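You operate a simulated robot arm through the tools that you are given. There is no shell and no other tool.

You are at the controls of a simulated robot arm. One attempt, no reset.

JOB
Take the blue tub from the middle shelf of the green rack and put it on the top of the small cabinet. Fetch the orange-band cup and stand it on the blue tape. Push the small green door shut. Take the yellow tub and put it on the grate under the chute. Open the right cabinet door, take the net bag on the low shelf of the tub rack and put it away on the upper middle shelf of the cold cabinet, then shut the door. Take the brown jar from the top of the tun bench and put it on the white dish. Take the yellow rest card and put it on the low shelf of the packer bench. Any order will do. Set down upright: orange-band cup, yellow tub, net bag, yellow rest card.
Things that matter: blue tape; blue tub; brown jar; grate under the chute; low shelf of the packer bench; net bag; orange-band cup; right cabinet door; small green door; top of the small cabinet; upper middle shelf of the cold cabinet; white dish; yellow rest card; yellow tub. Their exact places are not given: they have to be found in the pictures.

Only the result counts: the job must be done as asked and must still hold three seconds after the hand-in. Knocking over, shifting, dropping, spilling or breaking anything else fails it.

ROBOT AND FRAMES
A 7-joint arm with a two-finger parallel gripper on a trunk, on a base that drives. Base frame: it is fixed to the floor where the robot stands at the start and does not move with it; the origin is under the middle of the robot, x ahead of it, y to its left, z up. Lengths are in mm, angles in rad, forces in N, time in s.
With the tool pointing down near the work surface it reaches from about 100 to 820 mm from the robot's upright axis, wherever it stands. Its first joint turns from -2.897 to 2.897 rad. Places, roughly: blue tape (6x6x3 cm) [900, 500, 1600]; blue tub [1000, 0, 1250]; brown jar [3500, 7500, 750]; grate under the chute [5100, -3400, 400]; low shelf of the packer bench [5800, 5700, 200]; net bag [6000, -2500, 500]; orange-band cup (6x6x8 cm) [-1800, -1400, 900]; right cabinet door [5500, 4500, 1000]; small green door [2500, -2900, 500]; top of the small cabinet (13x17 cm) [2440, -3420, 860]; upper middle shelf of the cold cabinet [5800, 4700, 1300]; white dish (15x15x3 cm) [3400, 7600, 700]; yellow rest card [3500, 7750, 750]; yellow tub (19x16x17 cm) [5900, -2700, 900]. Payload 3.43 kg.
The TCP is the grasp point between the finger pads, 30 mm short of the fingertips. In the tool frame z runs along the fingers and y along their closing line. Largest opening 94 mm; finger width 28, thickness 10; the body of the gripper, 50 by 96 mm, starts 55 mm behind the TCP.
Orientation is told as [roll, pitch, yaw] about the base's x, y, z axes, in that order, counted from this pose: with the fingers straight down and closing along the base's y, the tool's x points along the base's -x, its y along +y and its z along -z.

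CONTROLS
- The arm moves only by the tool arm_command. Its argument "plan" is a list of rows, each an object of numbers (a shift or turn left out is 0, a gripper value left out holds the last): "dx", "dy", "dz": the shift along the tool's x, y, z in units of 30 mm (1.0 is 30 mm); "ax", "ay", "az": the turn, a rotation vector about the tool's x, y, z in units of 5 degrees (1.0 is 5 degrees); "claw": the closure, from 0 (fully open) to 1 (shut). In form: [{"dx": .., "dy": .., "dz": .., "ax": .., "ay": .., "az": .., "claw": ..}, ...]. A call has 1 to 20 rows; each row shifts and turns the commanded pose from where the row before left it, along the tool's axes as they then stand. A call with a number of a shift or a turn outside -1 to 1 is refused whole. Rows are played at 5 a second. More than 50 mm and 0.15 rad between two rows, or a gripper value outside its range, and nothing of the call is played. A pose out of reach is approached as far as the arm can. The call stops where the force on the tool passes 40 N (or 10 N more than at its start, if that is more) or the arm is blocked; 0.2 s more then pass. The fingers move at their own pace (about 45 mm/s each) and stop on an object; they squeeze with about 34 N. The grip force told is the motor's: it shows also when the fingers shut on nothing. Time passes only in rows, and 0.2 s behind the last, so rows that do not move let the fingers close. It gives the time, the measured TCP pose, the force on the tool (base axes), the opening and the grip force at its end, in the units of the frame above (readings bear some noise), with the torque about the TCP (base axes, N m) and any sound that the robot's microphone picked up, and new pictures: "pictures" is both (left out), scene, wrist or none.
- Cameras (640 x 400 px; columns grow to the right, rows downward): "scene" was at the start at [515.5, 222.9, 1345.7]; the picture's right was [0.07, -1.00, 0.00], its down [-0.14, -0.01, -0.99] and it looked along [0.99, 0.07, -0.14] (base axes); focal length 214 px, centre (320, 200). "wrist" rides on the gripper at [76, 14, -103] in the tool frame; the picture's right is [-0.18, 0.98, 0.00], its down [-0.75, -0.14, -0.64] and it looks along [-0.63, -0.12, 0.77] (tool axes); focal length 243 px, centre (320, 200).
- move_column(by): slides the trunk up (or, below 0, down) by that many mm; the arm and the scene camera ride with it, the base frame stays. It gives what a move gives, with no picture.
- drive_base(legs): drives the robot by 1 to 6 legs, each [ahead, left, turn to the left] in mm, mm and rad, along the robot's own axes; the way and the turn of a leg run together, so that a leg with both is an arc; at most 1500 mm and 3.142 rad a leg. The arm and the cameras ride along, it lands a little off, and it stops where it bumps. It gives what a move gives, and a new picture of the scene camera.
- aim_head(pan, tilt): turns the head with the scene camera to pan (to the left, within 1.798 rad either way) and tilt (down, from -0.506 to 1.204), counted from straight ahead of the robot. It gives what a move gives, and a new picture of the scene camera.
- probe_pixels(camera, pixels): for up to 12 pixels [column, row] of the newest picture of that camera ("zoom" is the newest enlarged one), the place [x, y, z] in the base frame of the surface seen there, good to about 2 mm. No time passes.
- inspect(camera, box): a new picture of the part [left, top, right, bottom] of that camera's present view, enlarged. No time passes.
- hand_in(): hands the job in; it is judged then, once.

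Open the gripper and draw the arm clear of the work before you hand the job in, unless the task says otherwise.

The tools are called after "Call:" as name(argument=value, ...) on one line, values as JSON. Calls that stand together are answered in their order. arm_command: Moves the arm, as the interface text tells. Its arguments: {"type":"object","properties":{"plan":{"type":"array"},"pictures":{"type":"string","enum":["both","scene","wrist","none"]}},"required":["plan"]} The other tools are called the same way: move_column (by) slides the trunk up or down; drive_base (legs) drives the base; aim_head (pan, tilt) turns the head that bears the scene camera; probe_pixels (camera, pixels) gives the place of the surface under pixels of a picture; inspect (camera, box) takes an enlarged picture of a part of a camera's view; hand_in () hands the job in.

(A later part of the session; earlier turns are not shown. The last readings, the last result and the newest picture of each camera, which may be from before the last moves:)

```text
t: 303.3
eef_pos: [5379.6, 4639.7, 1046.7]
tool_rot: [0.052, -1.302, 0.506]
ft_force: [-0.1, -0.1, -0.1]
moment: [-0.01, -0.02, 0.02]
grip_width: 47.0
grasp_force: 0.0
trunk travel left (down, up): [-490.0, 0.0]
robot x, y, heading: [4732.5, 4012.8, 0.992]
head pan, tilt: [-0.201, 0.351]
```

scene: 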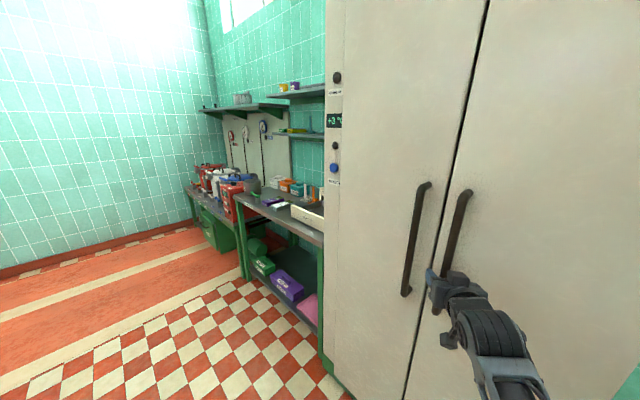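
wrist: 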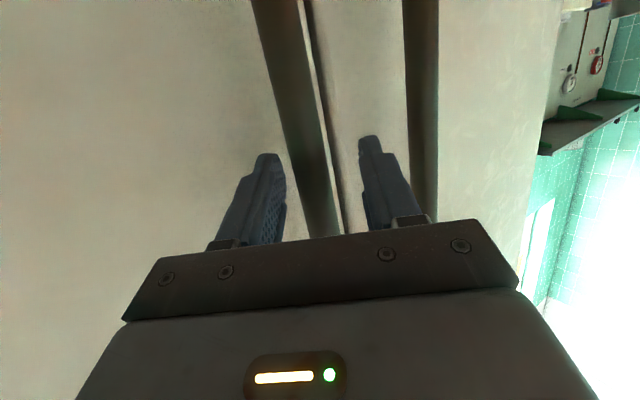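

The bar is centred between the fingers. I'll close on it.

Call:
arm_command(plan=[{"claw": 1}, {"claw": 1}, {"claw": 1}, {"claw": 1}, {"claw": 1}], pictures="wrist")

```text
t: 304.5
eef_pos: [5380.8, 4636.1, 1047.0]
tool_rot: [0.046, -1.302, 0.504]
ft_force: [8.2, -30.8, 1.0]
moment: [-1.34, -0.89, -0.4]
grip_width: 19.9
grasp_force: 44.9
trunk travel left (down, up): [-490.0, 0.0]
robot x, y, heading: [4735.5, 4009.3, 0.989]
head pan, tilt: [-0.201, 0.351]
```

wrist: 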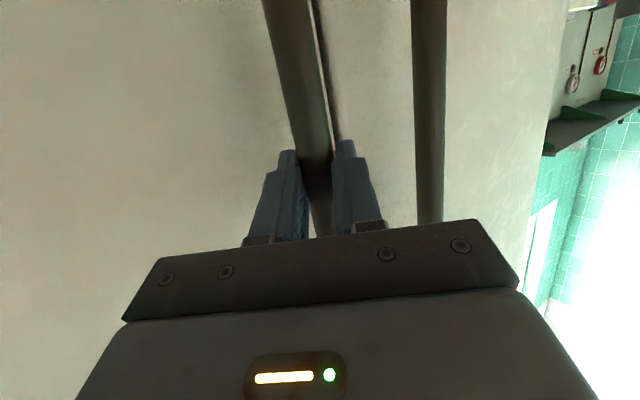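

Firm grip on the bar (19.9 mm), some side load. I'll relieve it slightly, then start swinging the door by driving the base on an arc about the hinge, first 0.12 rad.

Call:
arm_command(plan=[{"dy": -0.1}, {}], pictures="none")

Call:
drive_base(legs=[[-53, -82, 0.12]])

```text
t: 305.1
eef_pos: [5381.5, 4636.1, 1047.4]
tool_rot: [0.055, -1.301, 0.5]
ft_force: [5.5, -24.5, -1.9]
moment: [-1.39, -0.42, -0.4]
grip_width: 20.0
grasp_force: 44.9
trunk travel left (down, up): [-490.0, 0.0]
robot x, y, heading: [4736.7, 4015.2, 0.991]
head pan, tilt: [-0.201, 0.351]
```

```text
t: 306.2
eef_pos: [5344.1, 4623.9, 1046.7]
tool_rot: [0.056, -1.301, 0.624]
ft_force: [2.0, -6.9, -5.0]
moment: [-0.62, -1.13, -0.23]
grip_width: 20.0
grasp_force: 44.6
trunk travel left (down, up): [-490.0, 0.0]
robot x, y, heading: [4775.7, 3926.7, 1.109]
head pan, tilt: [-0.201, 0.351]
```

scene: 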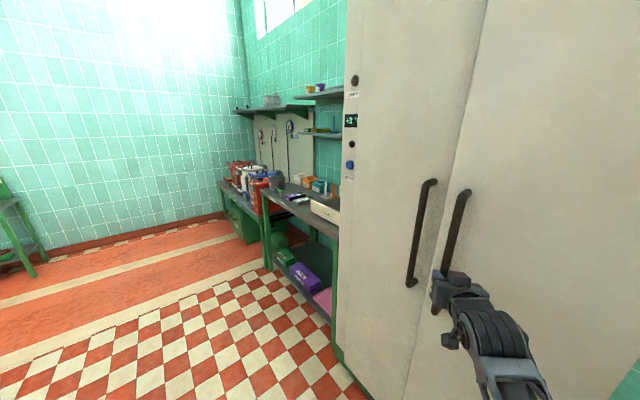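

The door is opening with little force. I'll continue the same arc by 0.4 rad.

Call:
drive_base(legs=[[-89, -136, 0.2], [-89, -136, 0.2]])

```text
t: 308.7
eef_pos: [5232.1, 4550.8, 1047.2]
tool_rot: [0.052, -1.302, 1.031]
ft_force: [-1.5, 0.1, 0.4]
moment: [-0.52, -1.26, -0.07]
grip_width: 20.0
grasp_force: 45.3
trunk travel left (down, up): [-490.0, 0.0]
robot x, y, heading: [4990.9, 3685.2, 1.52]
head pan, tilt: [-0.201, 0.351]
```

scene: 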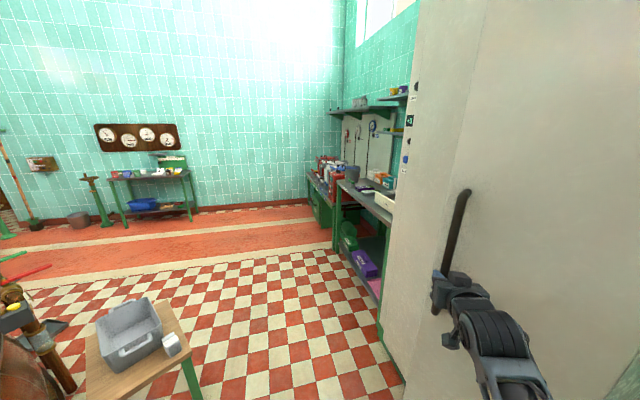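

Swinging nicely (about 0.53 rad so far). I'll continue another 0.7 rad on the same arc.

Call:
drive_base(legs=[[-155, -238, 0.35], [-155, -238, 0.35]])

```text
t: 310.2
eef_pos: [5189.7, 4492.1, 1046.3]
tool_rot: [0.052, -1.302, 1.27]
ft_force: [-1.8, 0.9, -1.2]
moment: [-0.32, -1.29, 0.18]
grip_width: 19.8
grasp_force: 45.3
trunk travel left (down, up): [-490.0, 0.0]
robot x, y, heading: [5153.4, 3591.4, 1.74]
head pan, tilt: [-0.201, 0.351]
stopped in leg 1: the force on the tool passed its limit at 42 N (the readings are from after the stop); the commanded pose is now the measured one
```

scene: 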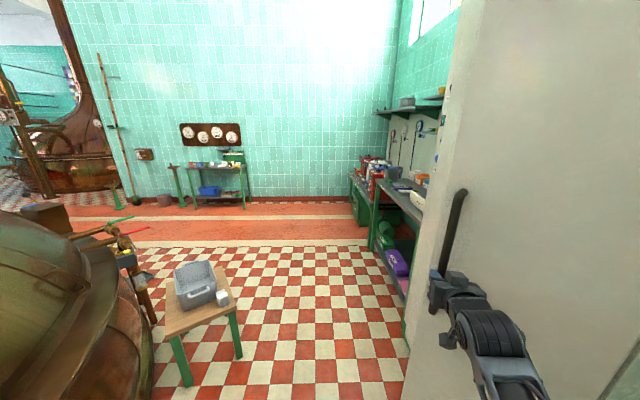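

A force spike stopped it at α≈0.77; I'll continue with gentler, smaller legs.

Call:
drive_base(legs=[[-67, -102, 0.15], [-67, -102, 0.15], [-67, -102, 0.15]])

```text
t: 313.2
eef_pos: [5149.0, 4352.8, 1046.5]
tool_rot: [0.062, -1.301, 1.714]
ft_force: [-21.1, 0.9, -5.1]
moment: [-0.01, -1.27, 0.13]
grip_width: 20.0
grasp_force: 45.0
trunk travel left (down, up): [-490.0, 0.0]
robot x, y, heading: [5512.2, 3529.2, 2.197]
head pan, tilt: [-0.201, 0.351]
```

scene: 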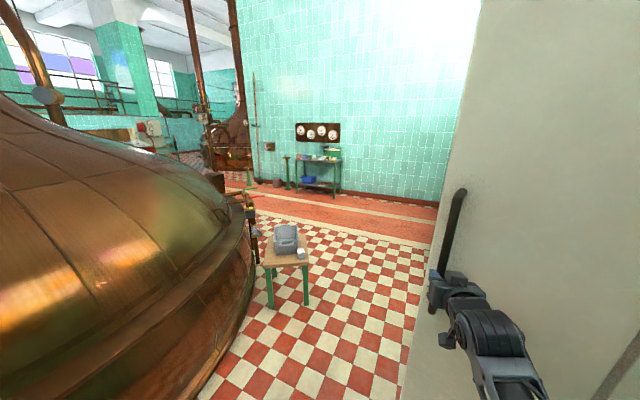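

Door is open about 69°. The base nears the east wall, so I'll keep pulling the handle by translating only, letting the round bar turn in the grip.

Call:
drive_base(legs=[[-48, 36, 0], [-57, 27, 0]])

```text
t: 314.7
eef_pos: [5163.6, 4228.9, 1046.2]
tool_rot: [0.064, -1.303, 1.712]
ft_force: [-3.0, -0.4, -3.4]
moment: [0.08, -1.3, 0.03]
grip_width: 20.0
grasp_force: 44.9
trunk travel left (down, up): [-490.0, 0.0]
robot x, y, heading: [5522.4, 3400.1, 2.193]
head pan, tilt: [-0.201, 0.351]
```

scene: 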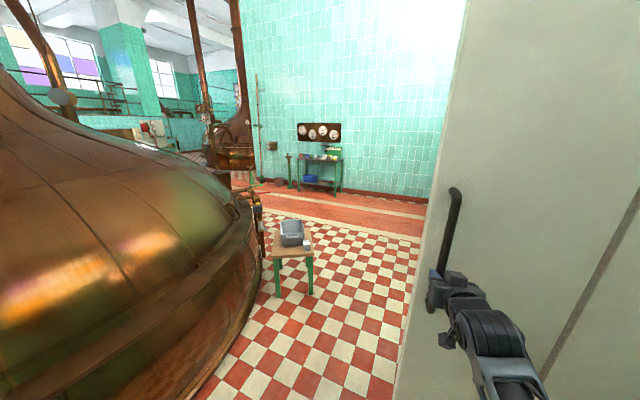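

About 93° open now. I'll pull further toward ~105–110°.

Call:
drive_base(legs=[[-61, 15, 0], [-40, 3, 0]])

```text
t: 316.2
eef_pos: [5201.4, 4145.6, 1047.3]
tool_rot: [0.053, -1.302, 1.725]
ft_force: [-0.1, -0.4, 0.8]
moment: [0.0, -1.34, 0.02]
grip_width: 20.0
grasp_force: 45.0
trunk travel left (down, up): [-490.0, 0.0]
robot x, y, heading: [5561.9, 3319.4, 2.195]
head pan, tilt: [-0.201, 0.351]
stopped in leg 2: the force on the tool passed its limit at 91 N (the readings are from after the stop); the commanded pose is now the measured one
```

scene: 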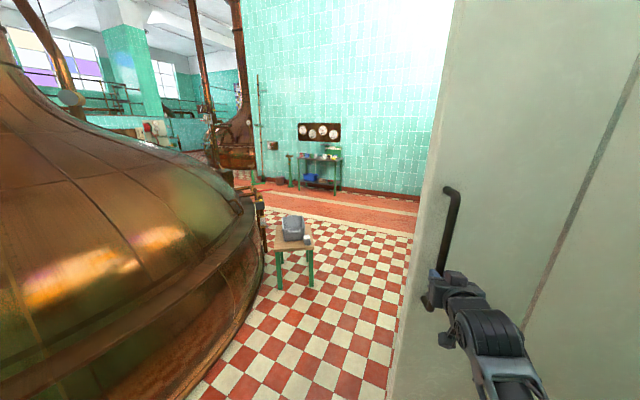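

The door reached its stop at about 109° open. I'll release the handle and back straight away.

Call:
arm_command(plan=[{"claw": 0.5}, {"claw": 0.4}, {"claw": 0.4}, {"claw": 0.4}], pictures="wrist")

Call:
drive_base(legs=[[-110, 60, 0]])

Call:
aim_head(pan=-0.4, tilt=0.2)

```text
t: 317.2
eef_pos: [5201.9, 4146.4, 1047.1]
tool_rot: [0.063, -1.303, 1.715]
ft_force: [-0.8, -0.1, -0.3]
moment: [-0.01, 0.02, 0.03]
grip_width: 56.5
grasp_force: 0.1
trunk travel left (down, up): [-490.0, 0.0]
robot x, y, heading: [5562.1, 3319.6, 2.196]
head pan, tilt: [-0.201, 0.351]
```

wrist: 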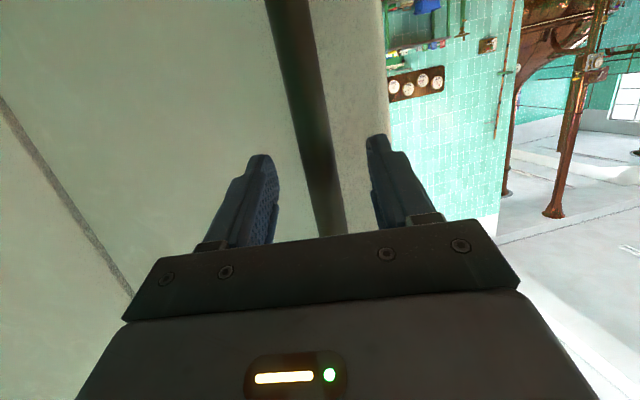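

```text
t: 318.5
eef_pos: [5216.7, 4021.6, 1047.5]
tool_rot: [0.06, -1.303, 1.714]
ft_force: [-0.3, -0.1, -0.7]
moment: [-0.02, 0.0, 0.0]
grip_width: 56.3
grasp_force: 0.1
trunk travel left (down, up): [-490.0, 0.0]
robot x, y, heading: [5574.4, 3191.7, 2.196]
head pan, tilt: [-0.201, 0.351]
```

scene: 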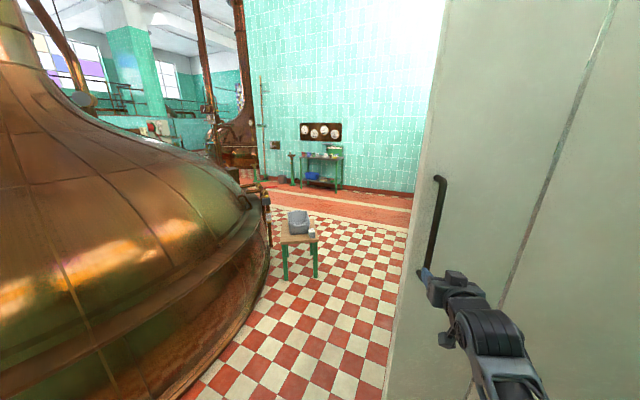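

```text
t: 319.2
eef_pos: [5216.8, 4020.5, 1047.7]
tool_rot: [0.062, -1.303, 1.713]
ft_force: [0.2, 0.1, -0.1]
moment: [0.01, -0.03, -0.03]
grip_width: 56.2
grasp_force: 0.1
trunk travel left (down, up): [-490.0, 0.0]
robot x, y, heading: [5574.3, 3195.8, 2.194]
head pan, tilt: [-0.4, 0.201]
```

scene: 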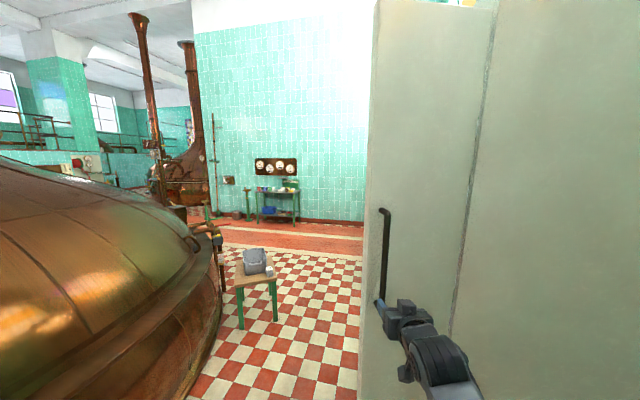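

I'll verify the door's present position by probing its free edge and handle.

Call:
probe_pixels(camera="scene", pixels=[[385, 250], [372, 150], [420, 150], [460, 150], [520, 150], [600, 150], [268, 268], [362, 380]])

```text
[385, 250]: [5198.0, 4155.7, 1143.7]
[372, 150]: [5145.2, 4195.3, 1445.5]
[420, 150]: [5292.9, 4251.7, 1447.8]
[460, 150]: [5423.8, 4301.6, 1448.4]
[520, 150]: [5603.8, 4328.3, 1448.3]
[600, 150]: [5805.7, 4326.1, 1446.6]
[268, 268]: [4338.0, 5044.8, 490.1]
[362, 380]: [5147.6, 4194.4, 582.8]
```

The right door stands open at ~111°, free edge at (5145,4195). Now back to the stool for the bag: I'll swing clear of the door, then drive to the earlier pre-pose southeast of the stool.

Call:
drive_base(legs=[[0, 400, 0], [900, -168, 0]])

Call:
aim_head(pan=0.0, tilt=0.45)

```text
t: 326.1
eef_pos: [4542.7, 4627.4, 1046.0]
tool_rot: [0.063, -1.304, 1.688]
ft_force: [-0.1, -0.5, 0.7]
moment: [-0.02, 0.0, 0.01]
grip_width: 56.3
grasp_force: 0.0
trunk travel left (down, up): [-490.0, 0.0]
robot x, y, heading: [4882.0, 3791.4, 2.167]
head pan, tilt: [-0.4, 0.201]
```

scene: 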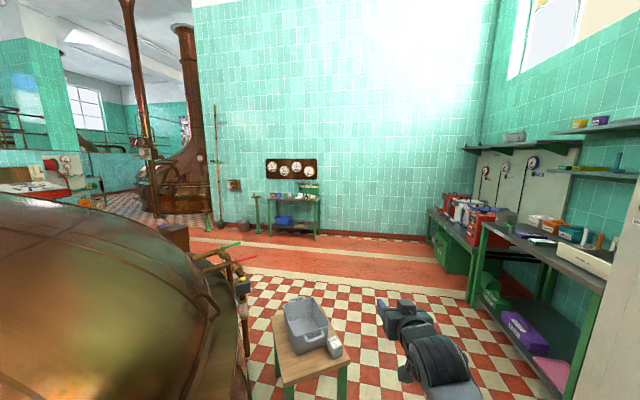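

```text
t: 326.9
eef_pos: [4543.8, 4627.7, 1046.4]
tool_rot: [0.061, -1.304, 1.688]
ft_force: [0.3, -0.4, 0.7]
moment: [-0.01, 0.0, -0.03]
grip_width: 56.3
grasp_force: 0.1
trunk travel left (down, up): [-490.0, 0.0]
robot x, y, heading: [4886.3, 3788.5, 2.168]
head pan, tilt: [0.0, 0.45]
```

scene: 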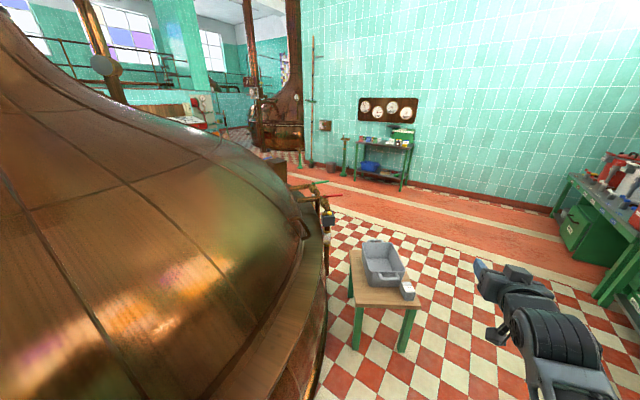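

I'll reorient the tool for the bag: yaw +0.59 rad, pitch back to 55°, then extend 180 mm forward.

Call:
arm_command(plan=[{"ax": -0.932, "az": -0.255}, {"ax": -0.932, "az": -0.255}, {"ax": -0.932, "az": -0.255}, {"ax": -0.932, "az": -0.255}, {"ax": -0.932, "az": -0.255}, {"ax": -0.932, "az": -0.255}, {"ax": -0.932, "az": -0.255}, {"ay": 1}, {"ay": 1}, {"ay": 1}, {"ay": 1}, {"dx": -0.574, "dz": 0.819}, {"dx": -0.574, "dz": 0.819}, {"dx": -0.574, "dz": 0.819}, {"dx": -0.574, "dz": 0.819}, {"dx": -0.574, "dz": 0.819}, {}], pictures="none")

Call:
inspect(camera="scene", box=[330, 220, 440, 330])

```text
t: 330.6
eef_pos: [4437.7, 4737.5, 1049.1]
tool_rot: [0.025, -0.963, 2.318]
ft_force: [-0.9, 0.5, -0.3]
moment: [-0.01, -0.02, 0.0]
grip_width: 56.5
grasp_force: 0.0
trunk travel left (down, up): [-490.0, 0.0]
robot x, y, heading: [4883.7, 3790.4, 2.168]
head pan, tilt: [0.0, 0.45]
```

```text
3.64 times, centred on (385, 275) of scene
```

zoom: 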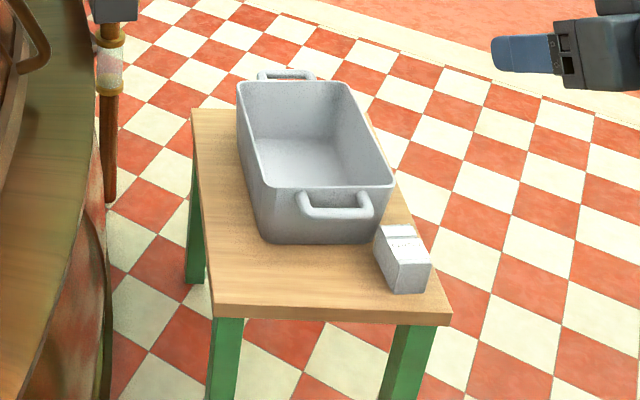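

Call:
probe_pixels(camera="zoom", pixels=[[378, 245], [395, 292], [428, 290], [412, 232], [385, 228], [395, 268], [430, 266], [405, 250], [376, 262], [412, 280]])

```text
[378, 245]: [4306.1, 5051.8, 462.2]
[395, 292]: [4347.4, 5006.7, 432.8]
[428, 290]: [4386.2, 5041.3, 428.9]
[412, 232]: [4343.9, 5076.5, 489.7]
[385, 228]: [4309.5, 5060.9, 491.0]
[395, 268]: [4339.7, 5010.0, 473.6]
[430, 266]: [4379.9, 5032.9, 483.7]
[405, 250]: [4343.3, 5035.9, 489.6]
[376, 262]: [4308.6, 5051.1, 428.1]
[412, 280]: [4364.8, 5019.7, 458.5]
```

The bag's centre is (4344,5043), about 49 mm wide, facing yaw ≈2.2. I'll turn slightly, lower the trunk fully, and drive to a pre-grasp 100 mm short.

Call:
drive_base(legs=[[0, 0, -0.08]])

Call:
move_column(by=-400)

Call:
move_column(by=-88)

Call:
drive_base(legs=[[215, 0, 0]])

Call:
arm_command(plan=[{"claw": 0.1}, {"claw": 0.1}, {}])

```text
t: 331.4
eef_pos: [4516.7, 4771.0, 1049.3]
tool_rot: [0.024, -0.963, 2.236]
ft_force: [0.1, 0.0, -0.2]
moment: [0.04, 0.02, -0.01]
grip_width: 56.6
grasp_force: 0.0
trunk travel left (down, up): [-490.0, 0.0]
robot x, y, heading: [4881.4, 3794.4, 2.084]
head pan, tilt: [0.0, 0.45]
```

scene: 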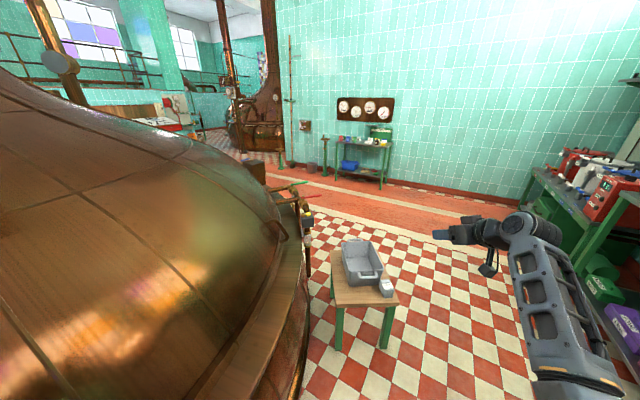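

```text
t: 335.3
eef_pos: [4516.9, 4770.8, 647.7]
tool_rot: [0.024, -0.962, 2.236]
ft_force: [0.1, 0.5, 0.8]
moment: [-0.03, 0.04, 0.01]
grip_width: 56.4
grasp_force: 0.0
trunk travel left (down, up): [-90.0, 400.0]
robot x, y, heading: [4880.0, 3793.2, 2.085]
head pan, tilt: [0.0, 0.45]
```

```text
t: 336.5
eef_pos: [4516.1, 4770.8, 561.5]
tool_rot: [0.024, -0.964, 2.239]
ft_force: [0.1, 0.4, 0.1]
moment: [-0.02, 0.01, -0.01]
grip_width: 56.3
grasp_force: 0.0
trunk travel left (down, up): [-2.0, 488.0]
robot x, y, heading: [4883.7, 3790.9, 2.086]
head pan, tilt: [0.0, 0.45]
```

```text
t: 338.1
eef_pos: [4405.0, 4953.4, 561.1]
tool_rot: [0.026, -0.965, 2.241]
ft_force: [-0.1, 0.2, -0.6]
moment: [-0.02, -0.02, -0.03]
grip_width: 56.4
grasp_force: 0.0
trunk travel left (down, up): [-2.0, 488.0]
robot x, y, heading: [4776.1, 3977.5, 2.09]
head pan, tilt: [0.0, 0.45]
```

scene: 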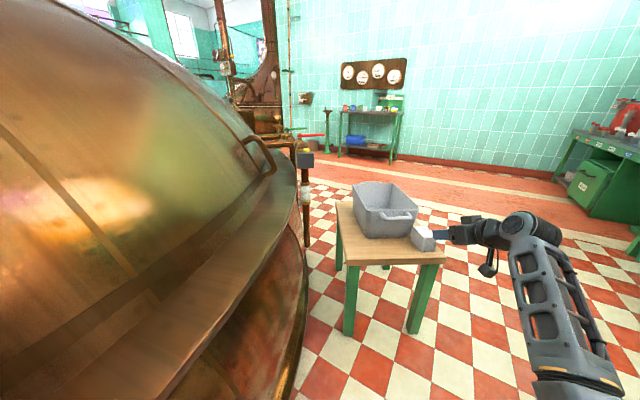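

```text
t: 338.9
eef_pos: [4404.6, 4953.7, 560.4]
tool_rot: [0.025, -0.963, 2.243]
ft_force: [0.0, -0.6, 0.6]
moment: [0.02, -0.03, -0.02]
grip_width: 84.9
grasp_force: 0.1
trunk travel left (down, up): [-2.0, 488.0]
robot x, y, heading: [4776.2, 3970.8, 2.091]
head pan, tilt: [0.0, 0.45]
```

scene: 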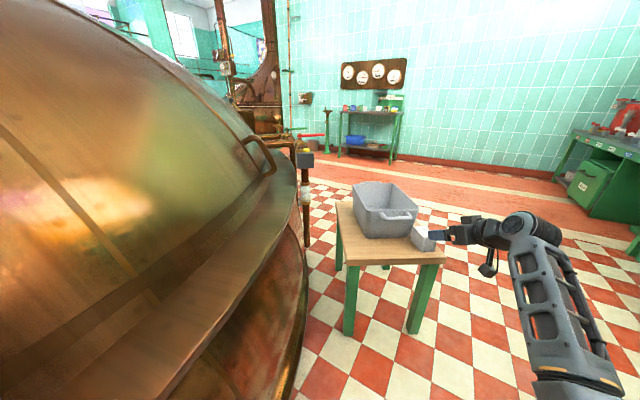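
wrist: 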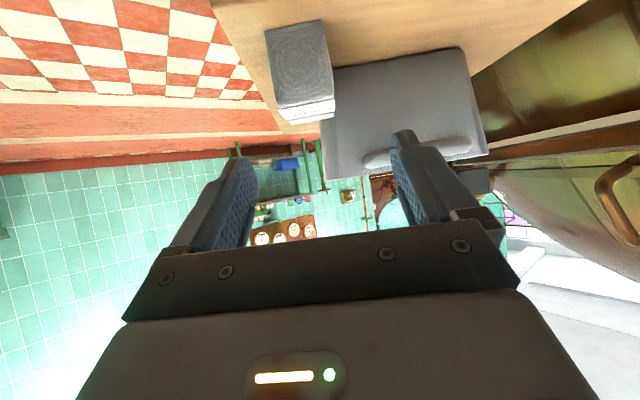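

Bag centre is 108 mm ahead and 8 mm right of the TCP. I'll lower to z≈470, shift 8 mm right, then advance.

Call:
arm_command(plan=[{"dy": -0.28}, {"dx": 0.819, "dz": 0.574}, {"dx": 0.819, "dz": 0.574}, {"dx": 0.8, "dz": 0.56}, {"dx": 0.03, "dz": 0.02}, {}])

```text
t: 340.3
eef_pos: [4408.3, 4956.5, 471.2]
tool_rot: [0.023, -0.961, 2.241]
ft_force: [0.2, 0.6, 0.7]
moment: [0.06, 0.02, 0.01]
grip_width: 84.8
grasp_force: 0.0
trunk travel left (down, up): [-2.0, 488.0]
robot x, y, heading: [4775.3, 3978.8, 2.094]
head pan, tilt: [0.0, 0.45]
```

scene: 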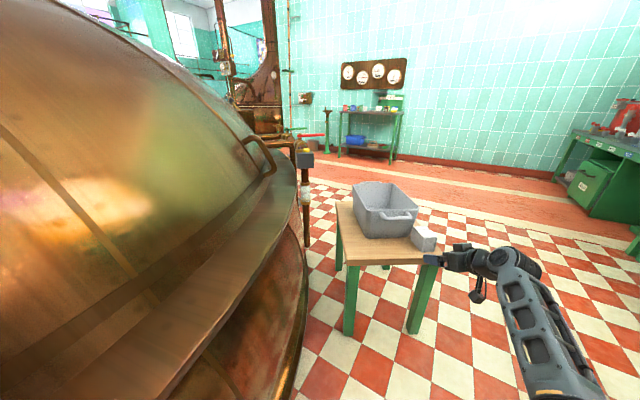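
wrist: 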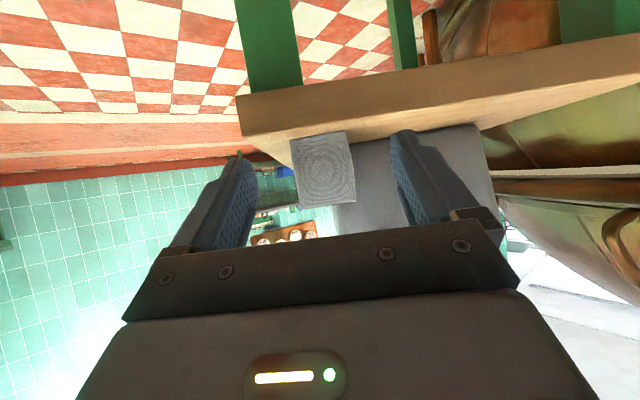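

Bag is centred. I'll advance 102 mm.

Call:
arm_command(plan=[{"dx": -0.574, "dz": 0.819}, {"dx": -0.574, "dz": 0.819}, {"dx": -0.574, "dz": 0.819}, {"dx": -0.23, "dz": 0.33}, {}])

```text
t: 341.5
eef_pos: [4345.2, 5036.4, 471.8]
tool_rot: [0.027, -0.964, 2.243]
ft_force: [0.1, -0.2, 0.1]
moment: [0.01, 0.03, -0.01]
grip_width: 84.5
grasp_force: 0.1
trunk travel left (down, up): [-2.0, 488.0]
robot x, y, heading: [4775.9, 3977.2, 2.094]
head pan, tilt: [0.0, 0.45]
```

scene: 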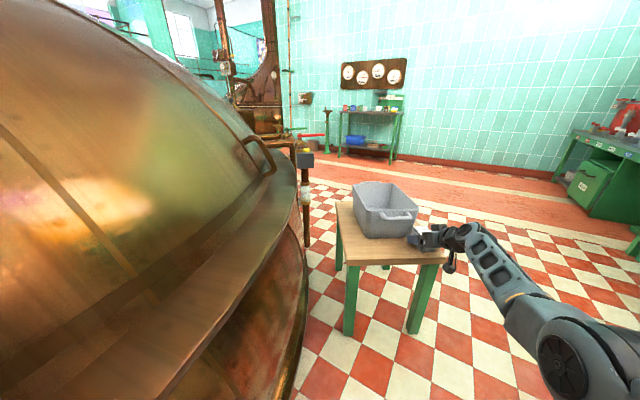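
wrist: 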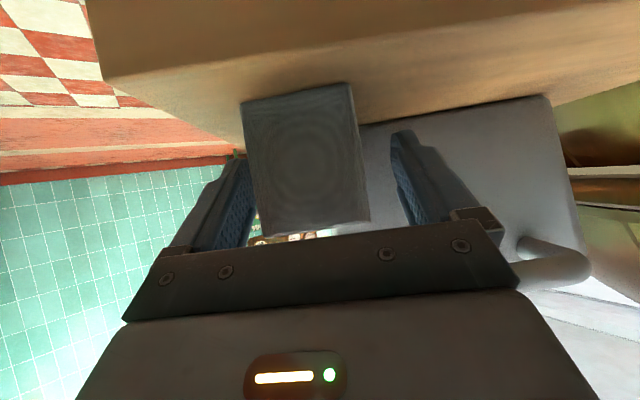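

Well placed; a 4 mm shift right, then close.

Call:
arm_command(plan=[{"dy": -0.13}, {"claw": 0.4}, {"claw": 1}, {"claw": 1}, {"claw": 1}, {"claw": 1}, {"claw": 1}], pictures="wrist")

Call:
arm_command(plan=[{"dx": -0.27, "dz": -0.19}, {"dx": -0.5, "dz": -0.35}, {"dx": -0.819, "dz": -0.574}, {"dx": -0.819, "dz": -0.574}, {}])

```text
t: 343.1
eef_pos: [4349.5, 5039.2, 472.1]
tool_rot: [0.025, -0.963, 2.242]
ft_force: [0.4, 0.0, -0.4]
moment: [0.05, -0.03, -0.03]
grip_width: 60.2
grasp_force: 34.2
trunk travel left (down, up): [-2.0, 488.0]
robot x, y, heading: [4776.0, 3976.3, 2.089]
head pan, tilt: [0.0, 0.45]
```

wrist: 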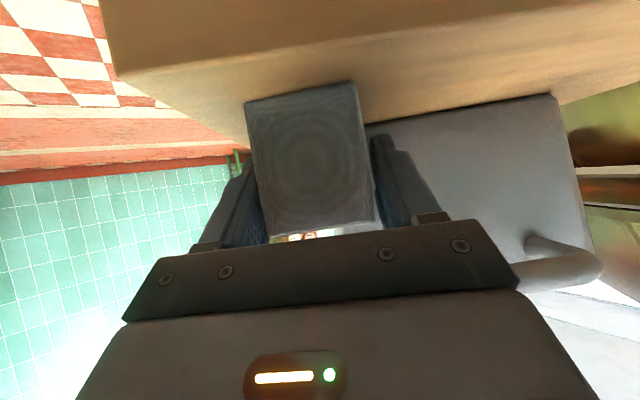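

```text
t: 344.3
eef_pos: [4349.9, 5040.7, 561.1]
tool_rot: [0.024, -0.964, 2.243]
ft_force: [0.4, -0.8, -1.0]
moment: [-0.01, -0.02, 0.0]
grip_width: 60.0
grasp_force: 33.9
trunk travel left (down, up): [-2.0, 488.0]
robot x, y, heading: [4778.0, 3977.0, 2.094]
head pan, tilt: [0.0, 0.45]
```

scene: 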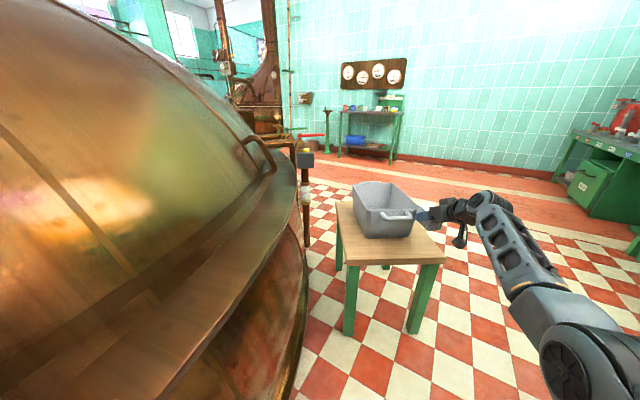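
wrist: 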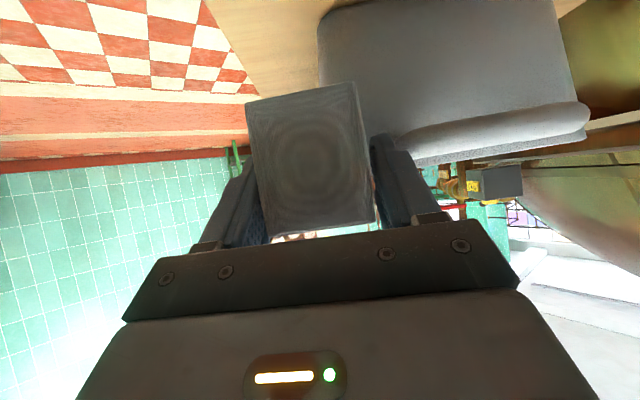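

The bag is lifted. I'll back off from the stool and raise the trunk; then look down at my own base to learn its footprint.

Call:
drive_base(legs=[[-330, 0, 0]])

Call:
move_column(by=400)

Call:
aim_head(pan=1.79, tilt=1.2)

```text
t: 346.5
eef_pos: [4514.8, 4754.6, 561.6]
tool_rot: [0.024, -0.963, 2.243]
ft_force: [-0.4, -0.8, -1.4]
moment: [-0.01, 0.0, 0.02]
grip_width: 60.0
grasp_force: 34.3
trunk travel left (down, up): [-2.0, 488.0]
robot x, y, heading: [4942.4, 3689.2, 2.089]
head pan, tilt: [0.0, 0.45]
```

scene: 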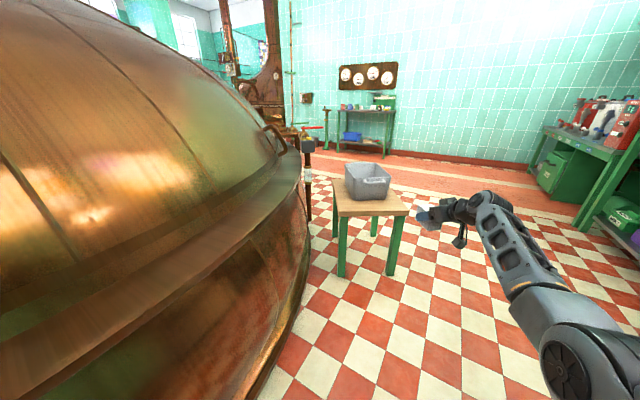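

```text
t: 350.4
eef_pos: [4515.1, 4754.5, 960.3]
tool_rot: [0.025, -0.964, 2.244]
ft_force: [0.0, 0.2, -2.5]
moment: [-0.04, -0.03, 0.01]
grip_width: 60.2
grasp_force: 33.8
trunk travel left (down, up): [-402.0, 88.0]
robot x, y, heading: [4942.6, 3688.7, 2.091]
head pan, tilt: [0.0, 0.45]
```

```text
t: 352.1
eef_pos: [4514.0, 4754.6, 961.3]
tool_rot: [0.023, -0.963, 2.242]
ft_force: [0.8, -0.1, -1.6]
moment: [0.0, 0.0, 0.0]
grip_width: 60.3
grasp_force: 33.7
trunk travel left (down, up): [-402.0, 88.0]
robot x, y, heading: [4942.8, 3690.5, 2.083]
head pan, tilt: [1.791, 1.201]
```

scene: 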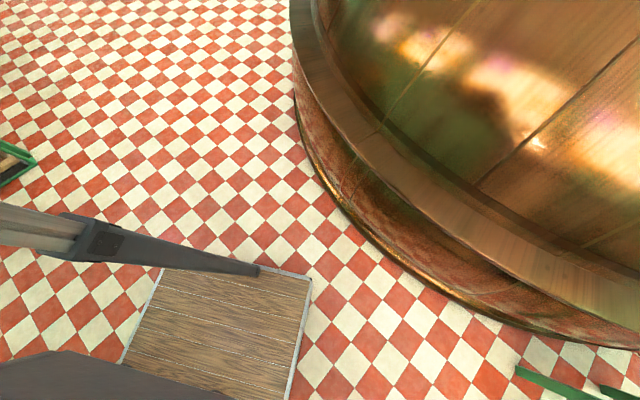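

I can see the robot's wooden base deck and its corners at (310,280) and (160,270). I'll probe them.

Call:
probe_pixels(camera="scene", pixels=[[308, 282], [165, 272], [292, 390], [125, 355], [300, 330], [220, 320], [300, 200], [100, 240], [360, 210]])

```text
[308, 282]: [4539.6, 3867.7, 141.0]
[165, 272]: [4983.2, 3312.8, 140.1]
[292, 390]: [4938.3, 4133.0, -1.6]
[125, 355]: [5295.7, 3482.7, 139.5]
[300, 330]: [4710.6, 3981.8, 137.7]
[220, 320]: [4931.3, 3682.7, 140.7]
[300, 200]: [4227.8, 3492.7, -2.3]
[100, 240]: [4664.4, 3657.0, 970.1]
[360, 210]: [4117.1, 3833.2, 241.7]
```

The base deck measures about ±355 by ±265 mm. I'll now lift the arm by 300 mm and retract it so the bag can pass above the handles, in this free area.

Call:
move_column(by=88)

Call:
arm_command(plan=[{"dx": -0.819, "dz": -0.574}, {"dx": -0.819, "dz": -0.574}, {"dx": -0.819, "dz": -0.574}, {"dx": -0.819, "dz": -0.574}, {"dx": -0.819, "dz": -0.574}, {"dx": -0.819, "dz": -0.574}, {"dx": -0.819, "dz": -0.574}, {"dx": -0.819, "dz": -0.574}, {"dx": -0.819, "dz": -0.574}, {"dx": -0.819, "dz": -0.574}, {}], pictures="none")

Call:
arm_command(plan=[{"dx": 0.52, "dz": -0.75, "dy": 0.4}, {"dx": 0.52, "dz": -0.75, "dy": 0.4}, {"dx": 0.52, "dz": -0.75, "dy": 0.4}, {"dx": 0.52, "dz": -0.75, "dy": 0.4}, {"dx": 0.52, "dz": -0.75, "dy": 0.4}, {"dx": 0.52, "dz": -0.75, "dy": 0.4}, {"dx": 0.52, "dz": -0.75, "dy": 0.4}, {"dx": 0.52, "dz": -0.75, "dy": 0.4}, {"dx": 0.52, "dz": -0.75, "dy": 0.4}, {}], pictures="none")

```text
t: 353.4
eef_pos: [4514.8, 4755.8, 1048.4]
tool_rot: [0.025, -0.963, 2.242]
ft_force: [0.7, 0.7, -0.6]
moment: [-0.01, 0.01, -0.03]
grip_width: 60.0
grasp_force: 33.9
trunk travel left (down, up): [-490.0, 0.0]
robot x, y, heading: [4941.5, 3689.5, 2.091]
head pan, tilt: [1.791, 1.201]
```

```text
t: 355.8
eef_pos: [4518.6, 4755.7, 1351.3]
tool_rot: [0.024, -0.965, 2.243]
ft_force: [1.1, 0.4, -2.2]
moment: [-0.01, -0.01, 0.02]
grip_width: 59.9
grasp_force: 34.2
trunk travel left (down, up): [-490.0, 0.0]
robot x, y, heading: [4939.9, 3690.1, 2.091]
head pan, tilt: [1.791, 1.201]
```

```text
t: 358.0
eef_pos: [4591.8, 4497.0, 1351.2]
tool_rot: [0.026, -0.964, 2.242]
ft_force: [-0.4, -0.8, -1.5]
moment: [-0.02, 0.02, 0.0]
grip_width: 59.9
grasp_force: 34.1
trunk travel left (down, up): [-490.0, 0.0]
robot x, y, heading: [4940.1, 3688.1, 2.096]
head pan, tilt: [1.791, 1.201]
```

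Reached (875,-102) without trouble. I'll retract another ~105 mm.

Call:
arm_command(plan=[{"dx": 0.52, "dz": -0.75, "dy": 0.4}, {"dx": 0.52, "dz": -0.75, "dy": 0.4}, {"dx": 0.52, "dz": -0.75, "dy": 0.4}, {"dx": 0.52, "dz": -0.75, "dy": 0.4}, {}], pictures="none")

Call:
aim_head(pan=-0.3, tilt=0.2)

```text
t: 359.2
eef_pos: [4622.2, 4383.3, 1351.4]
tool_rot: [0.025, -0.963, 2.243]
ft_force: [-0.3, 0.2, -1.8]
moment: [-0.03, -0.01, 0.01]
grip_width: 59.9
grasp_force: 34.4
trunk travel left (down, up): [-490.0, 0.0]
robot x, y, heading: [4943.1, 3687.0, 2.092]
head pan, tilt: [1.791, 1.201]
```

```text
t: 361.2
eef_pos: [4622.6, 4383.4, 1352.2]
tool_rot: [0.025, -0.965, 2.242]
ft_force: [-0.8, 1.0, -1.9]
moment: [-0.06, -0.05, -0.01]
grip_width: 59.8
grasp_force: 33.9
trunk travel left (down, up): [-490.0, 0.0]
robot x, y, heading: [4941.7, 3688.4, 2.09]
head pan, tilt: [-0.3, 0.201]
```

scene: 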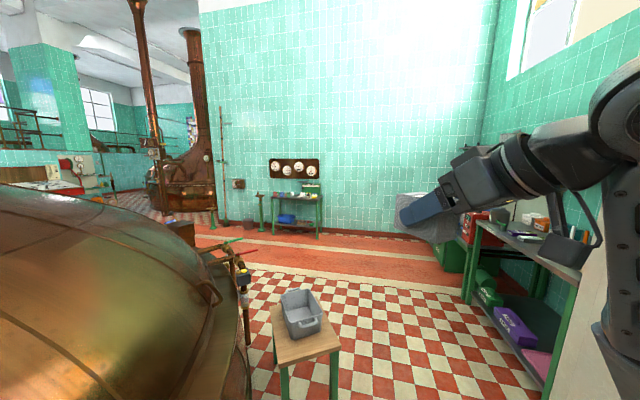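

TCP is retracted to (762,-69) relative. I'll move west of the door, turn to heading 1.0, then go north to about (4625,4411).

Call:
drive_base(legs=[[329, 148, 0], [0, 0, -1.09]])

Call:
aim_head(pan=0.0, tilt=0.1)

```text
t: 366.0
eef_pos: [5049.6, 4555.5, 1348.6]
tool_rot: [0.031, -0.957, 1.258]
ft_force: [-0.8, -0.7, -2.0]
moment: [-0.03, 0.0, -0.02]
grip_width: 59.9
grasp_force: 34.1
trunk travel left (down, up): [-490.0, 0.0]
robot x, y, heading: [4645.3, 3907.3, 1.085]
head pan, tilt: [-0.3, 0.201]
stopped in leg 2: the robot was blocked; the commanded pose is now the measured one
```

scene: 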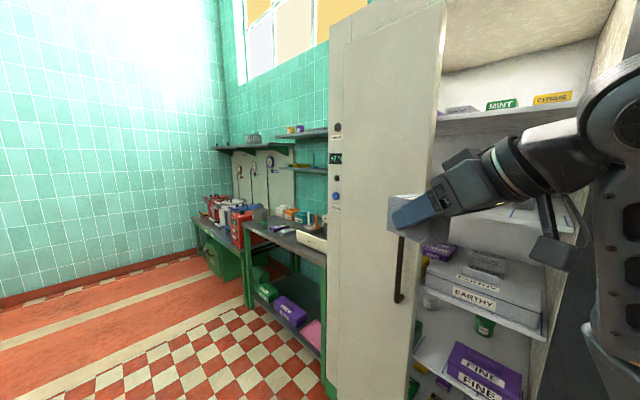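

```text
t: 366.8
eef_pos: [5051.9, 4555.1, 1348.3]
tool_rot: [0.03, -0.956, 1.255]
ft_force: [-0.1, 0.2, -1.6]
moment: [0.01, 0.02, -0.02]
grip_width: 60.0
grasp_force: 33.8
trunk travel left (down, up): [-490.0, 0.0]
robot x, y, heading: [4646.0, 3908.1, 1.084]
head pan, tilt: [0.0, 0.099]
```

scene: 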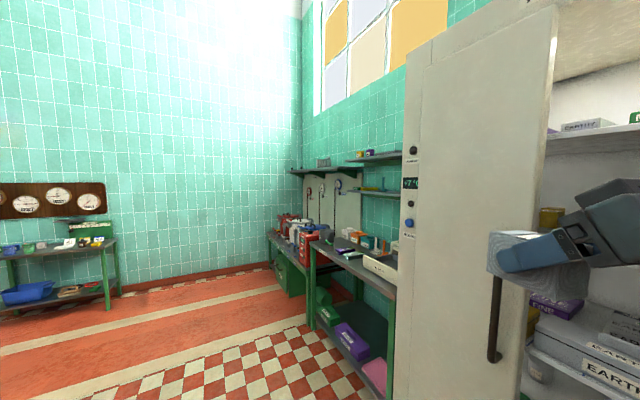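

The turn was blocked, likely the elbow against the open door's edge (which is at relative (520,-269)). I'll turn back left a bit and look at the arm's right side.

Call:
drive_base(legs=[[0, 0, 0.12]])

Call:
aim_head(pan=-1.2, tilt=0.3)

```text
t: 367.7
eef_pos: [4970.9, 4597.5, 1348.4]
tool_rot: [0.035, -0.957, 1.372]
ft_force: [-0.2, -0.7, -1.2]
moment: [-0.03, 0.01, -0.01]
grip_width: 59.9
grasp_force: 33.8
trunk travel left (down, up): [-490.0, 0.0]
robot x, y, heading: [4642.9, 3901.8, 1.203]
head pan, tilt: [0.0, 0.099]
```

scene: 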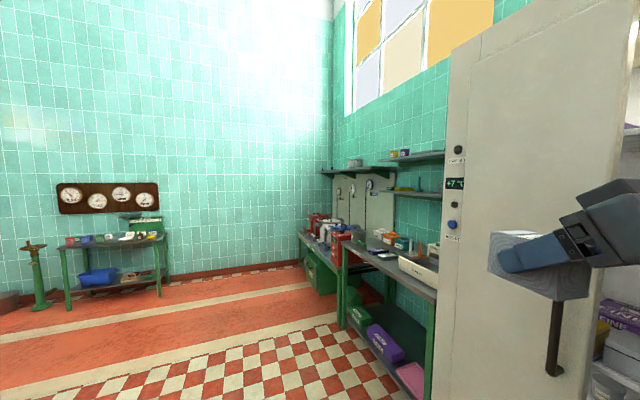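

```text
t: 369.1
eef_pos: [4972.1, 4597.2, 1349.2]
tool_rot: [0.033, -0.957, 1.374]
ft_force: [0.7, 0.5, -1.2]
moment: [0.0, 0.0, 0.02]
grip_width: 59.8
grasp_force: 34.0
trunk travel left (down, up): [-490.0, 0.0]
robot x, y, heading: [4647.7, 3909.0, 1.21]
head pan, tilt: [-1.201, 0.3]
```

scene: 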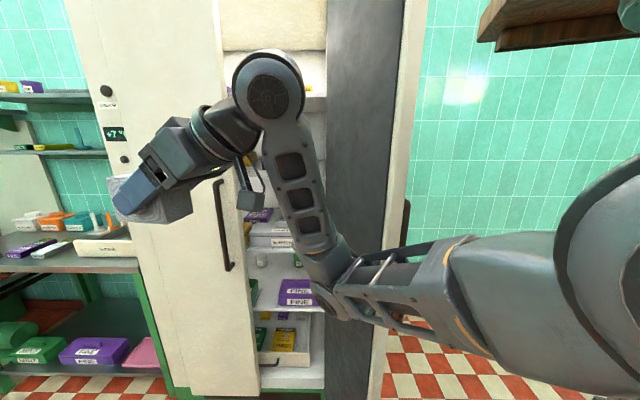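

I'll probe the elbow, forearm, door edge and shelf points here.

Call:
probe_pixels(camera="scene", pixels=[[335, 285], [350, 255], [330, 230], [360, 300], [410, 290], [400, 100], [345, 60], [290, 190], [265, 90], [405, 225], [390, 330], [560, 280]])

```text
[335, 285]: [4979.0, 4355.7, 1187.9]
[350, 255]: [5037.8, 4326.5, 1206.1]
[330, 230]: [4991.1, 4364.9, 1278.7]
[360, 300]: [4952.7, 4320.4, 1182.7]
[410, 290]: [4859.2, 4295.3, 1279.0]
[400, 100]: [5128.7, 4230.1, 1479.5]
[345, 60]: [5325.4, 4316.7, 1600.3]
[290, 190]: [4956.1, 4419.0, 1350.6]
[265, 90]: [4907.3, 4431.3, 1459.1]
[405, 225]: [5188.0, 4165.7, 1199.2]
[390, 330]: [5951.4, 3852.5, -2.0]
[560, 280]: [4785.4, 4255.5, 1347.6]
```

The elbow sits at relative (533,-217), which touched the door edge. I'll go north first at this heading (elbow clears by moving away), to about (4625,4460), then turn right there.

Call:
drive_base(legs=[[511, 216, 0]])

Call:
drive_base(legs=[[0, 0, -0.5]])

Call:
aim_head(pan=-0.3, tilt=0.1)

```text
t: 372.4
eef_pos: [4974.8, 5152.5, 1350.5]
tool_rot: [0.034, -0.958, 1.349]
ft_force: [-0.5, -0.4, -1.7]
moment: [-0.03, -0.02, -0.07]
grip_width: 60.0
grasp_force: 34.2
trunk travel left (down, up): [-490.0, 0.0]
robot x, y, heading: [4632.1, 4475.0, 1.178]
head pan, tilt: [-1.201, 0.3]
```

scene: 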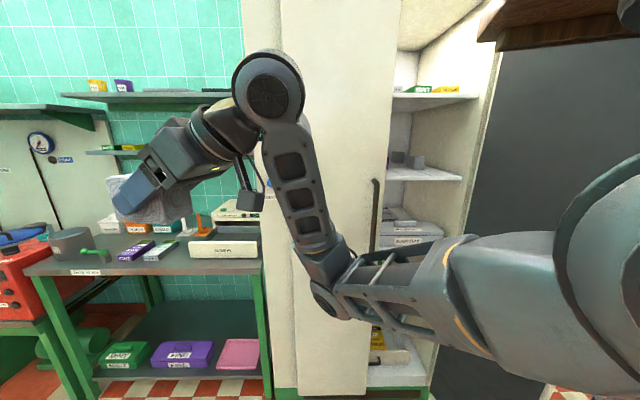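

```text
t: 374.2
eef_pos: [5255.2, 4910.4, 1349.2]
tool_rot: [0.033, -0.959, 0.858]
ft_force: [-0.8, 0.5, -1.6]
moment: [-0.03, 0.05, -0.03]
grip_width: 59.7
grasp_force: 34.6
trunk travel left (down, up): [-490.0, 0.0]
robot x, y, heading: [4631.3, 4470.4, 0.687]
head pan, tilt: [-1.201, 0.3]
```

scene: 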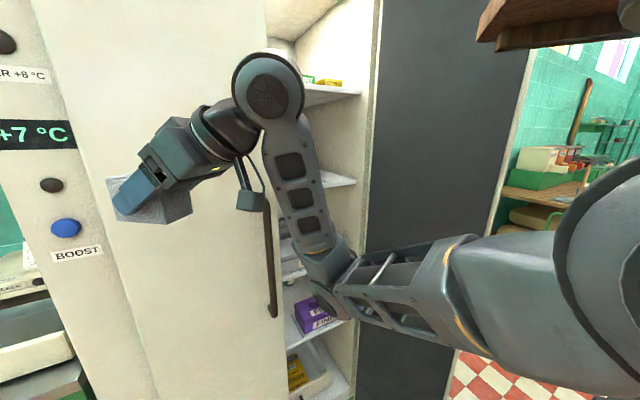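

```text
t: 375.4
eef_pos: [5255.3, 4911.6, 1349.4]
tool_rot: [0.032, -0.959, 0.858]
ft_force: [0.5, -0.1, -1.1]
moment: [-0.03, 0.04, 0.0]
grip_width: 59.8
grasp_force: 33.8
trunk travel left (down, up): [-490.0, 0.0]
robot x, y, heading: [4630.4, 4472.1, 0.691]
head pan, tilt: [-0.3, 0.099]
```

scene: 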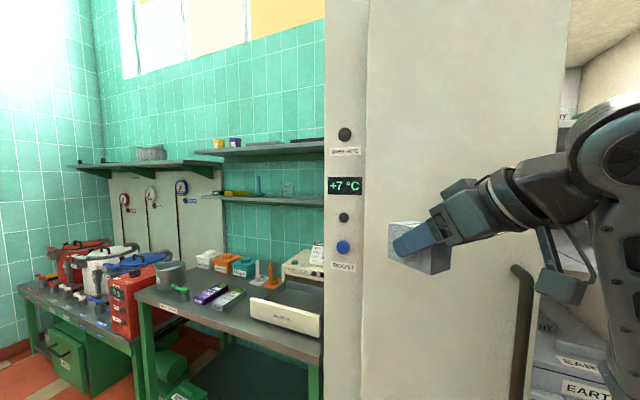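

I need the shelf heights inside; I'll look past the arm toward the opening.

Call:
aim_head(pan=-0.85, tilt=0.1)

Call:
inspect(camera="scene", box=[180, 0, 520, 400])

```text
t: 376.3
eef_pos: [5255.9, 4911.1, 1349.0]
tool_rot: [0.034, -0.958, 0.859]
ft_force: [0.2, 0.1, -1.4]
moment: [-0.01, 0.01, -0.03]
grip_width: 59.9
grasp_force: 33.8
trunk travel left (down, up): [-490.0, 0.0]
robot x, y, heading: [4631.7, 4468.7, 0.689]
head pan, tilt: [-0.85, 0.099]
```

scene: 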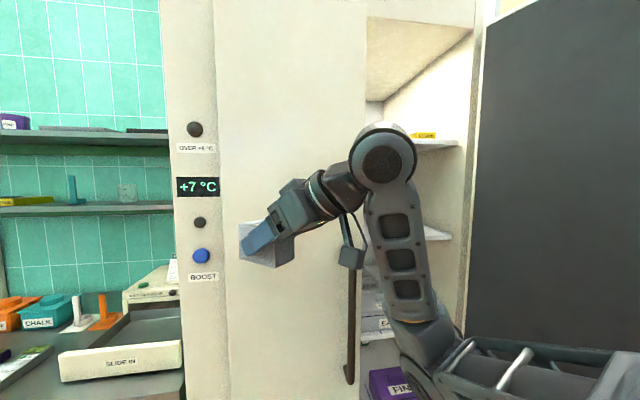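

```text
1.00 times, centred on (350, 200) of scene (not enlarged: the box is as wide or as high as the picture)
```

zoom: 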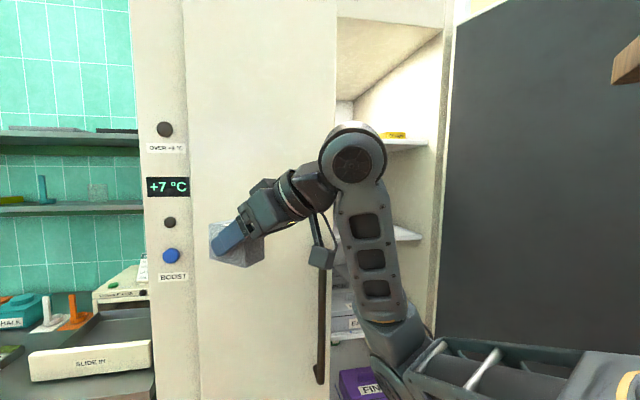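

Call:
probe_pixels(camera="scene", pixels=[[440, 143], [450, 143], [438, 236], [445, 235], [430, 232], [375, 335], [470, 200], [460, 100], [490, 200], [366, 200], [372, 280], [365, 60]])

```text
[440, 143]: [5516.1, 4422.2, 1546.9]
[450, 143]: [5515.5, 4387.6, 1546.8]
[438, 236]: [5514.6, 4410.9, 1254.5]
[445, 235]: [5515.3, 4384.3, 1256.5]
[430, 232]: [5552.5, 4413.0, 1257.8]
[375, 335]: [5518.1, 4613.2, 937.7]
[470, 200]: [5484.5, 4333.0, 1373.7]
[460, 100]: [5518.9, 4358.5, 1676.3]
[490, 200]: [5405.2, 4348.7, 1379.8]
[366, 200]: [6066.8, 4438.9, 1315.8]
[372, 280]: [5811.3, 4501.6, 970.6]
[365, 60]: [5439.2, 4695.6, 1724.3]
```

The upper middle shelf is z≈1257 with its front edge at x≈5515; next shelf at 1547. I'll turn right to heading 0.35 (bag passes above the handles, in front of the left door).

Call:
drive_base(legs=[[0, 0, -0.2]])

Call:
drive_base(legs=[[0, 0, -0.14]])

Call:
aim_head(pan=-0.35, tilt=0.15)

```text
t: 377.5
eef_pos: [5332.0, 4777.7, 1349.5]
tool_rot: [0.034, -0.957, 0.658]
ft_force: [-0.7, 0.4, -1.5]
moment: [-0.01, 0.0, 0.02]
grip_width: 60.0
grasp_force: 33.6
trunk travel left (down, up): [-490.0, 0.0]
robot x, y, heading: [4636.3, 4471.7, 0.485]
head pan, tilt: [-0.85, 0.099]
```

scene: 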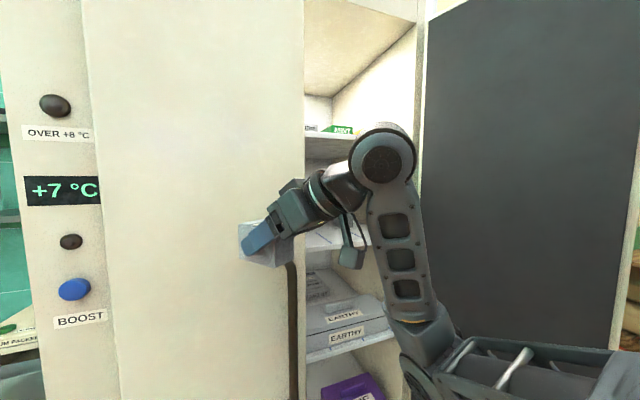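

```text
t: 378.5
eef_pos: [5366.4, 4676.3, 1349.1]
tool_rot: [0.032, -0.958, 0.515]
ft_force: [-0.1, 0.8, -1.2]
moment: [-0.01, -0.01, 0.01]
grip_width: 59.9
grasp_force: 34.0
trunk travel left (down, up): [-490.0, 0.0]
robot x, y, heading: [4632.4, 4473.9, 0.353]
head pan, tilt: [-0.85, 0.099]
```

scene: 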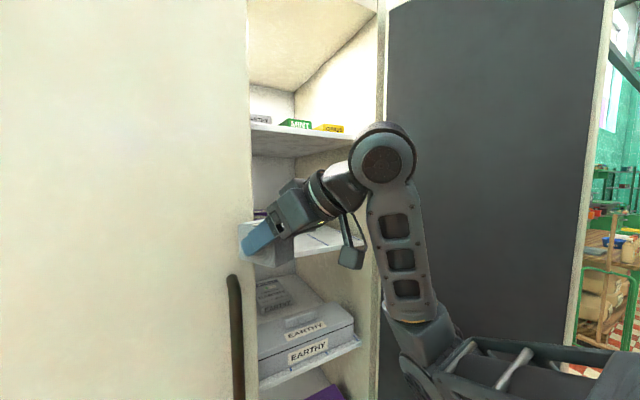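

```text
t: 379.4
eef_pos: [5367.1, 4677.1, 1350.1]
tool_rot: [0.034, -0.957, 0.516]
ft_force: [-0.3, 0.0, -2.0]
moment: [-0.01, 0.0, 0.0]
grip_width: 60.0
grasp_force: 33.7
trunk travel left (down, up): [-490.0, 0.0]
robot x, y, heading: [4631.5, 4473.4, 0.345]
head pan, tilt: [-0.351, 0.15]
```

scene: 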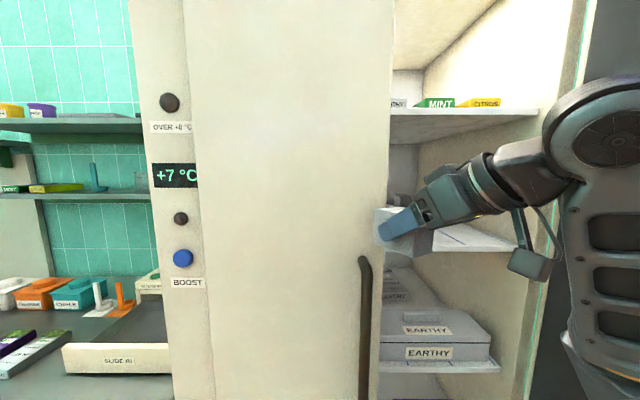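

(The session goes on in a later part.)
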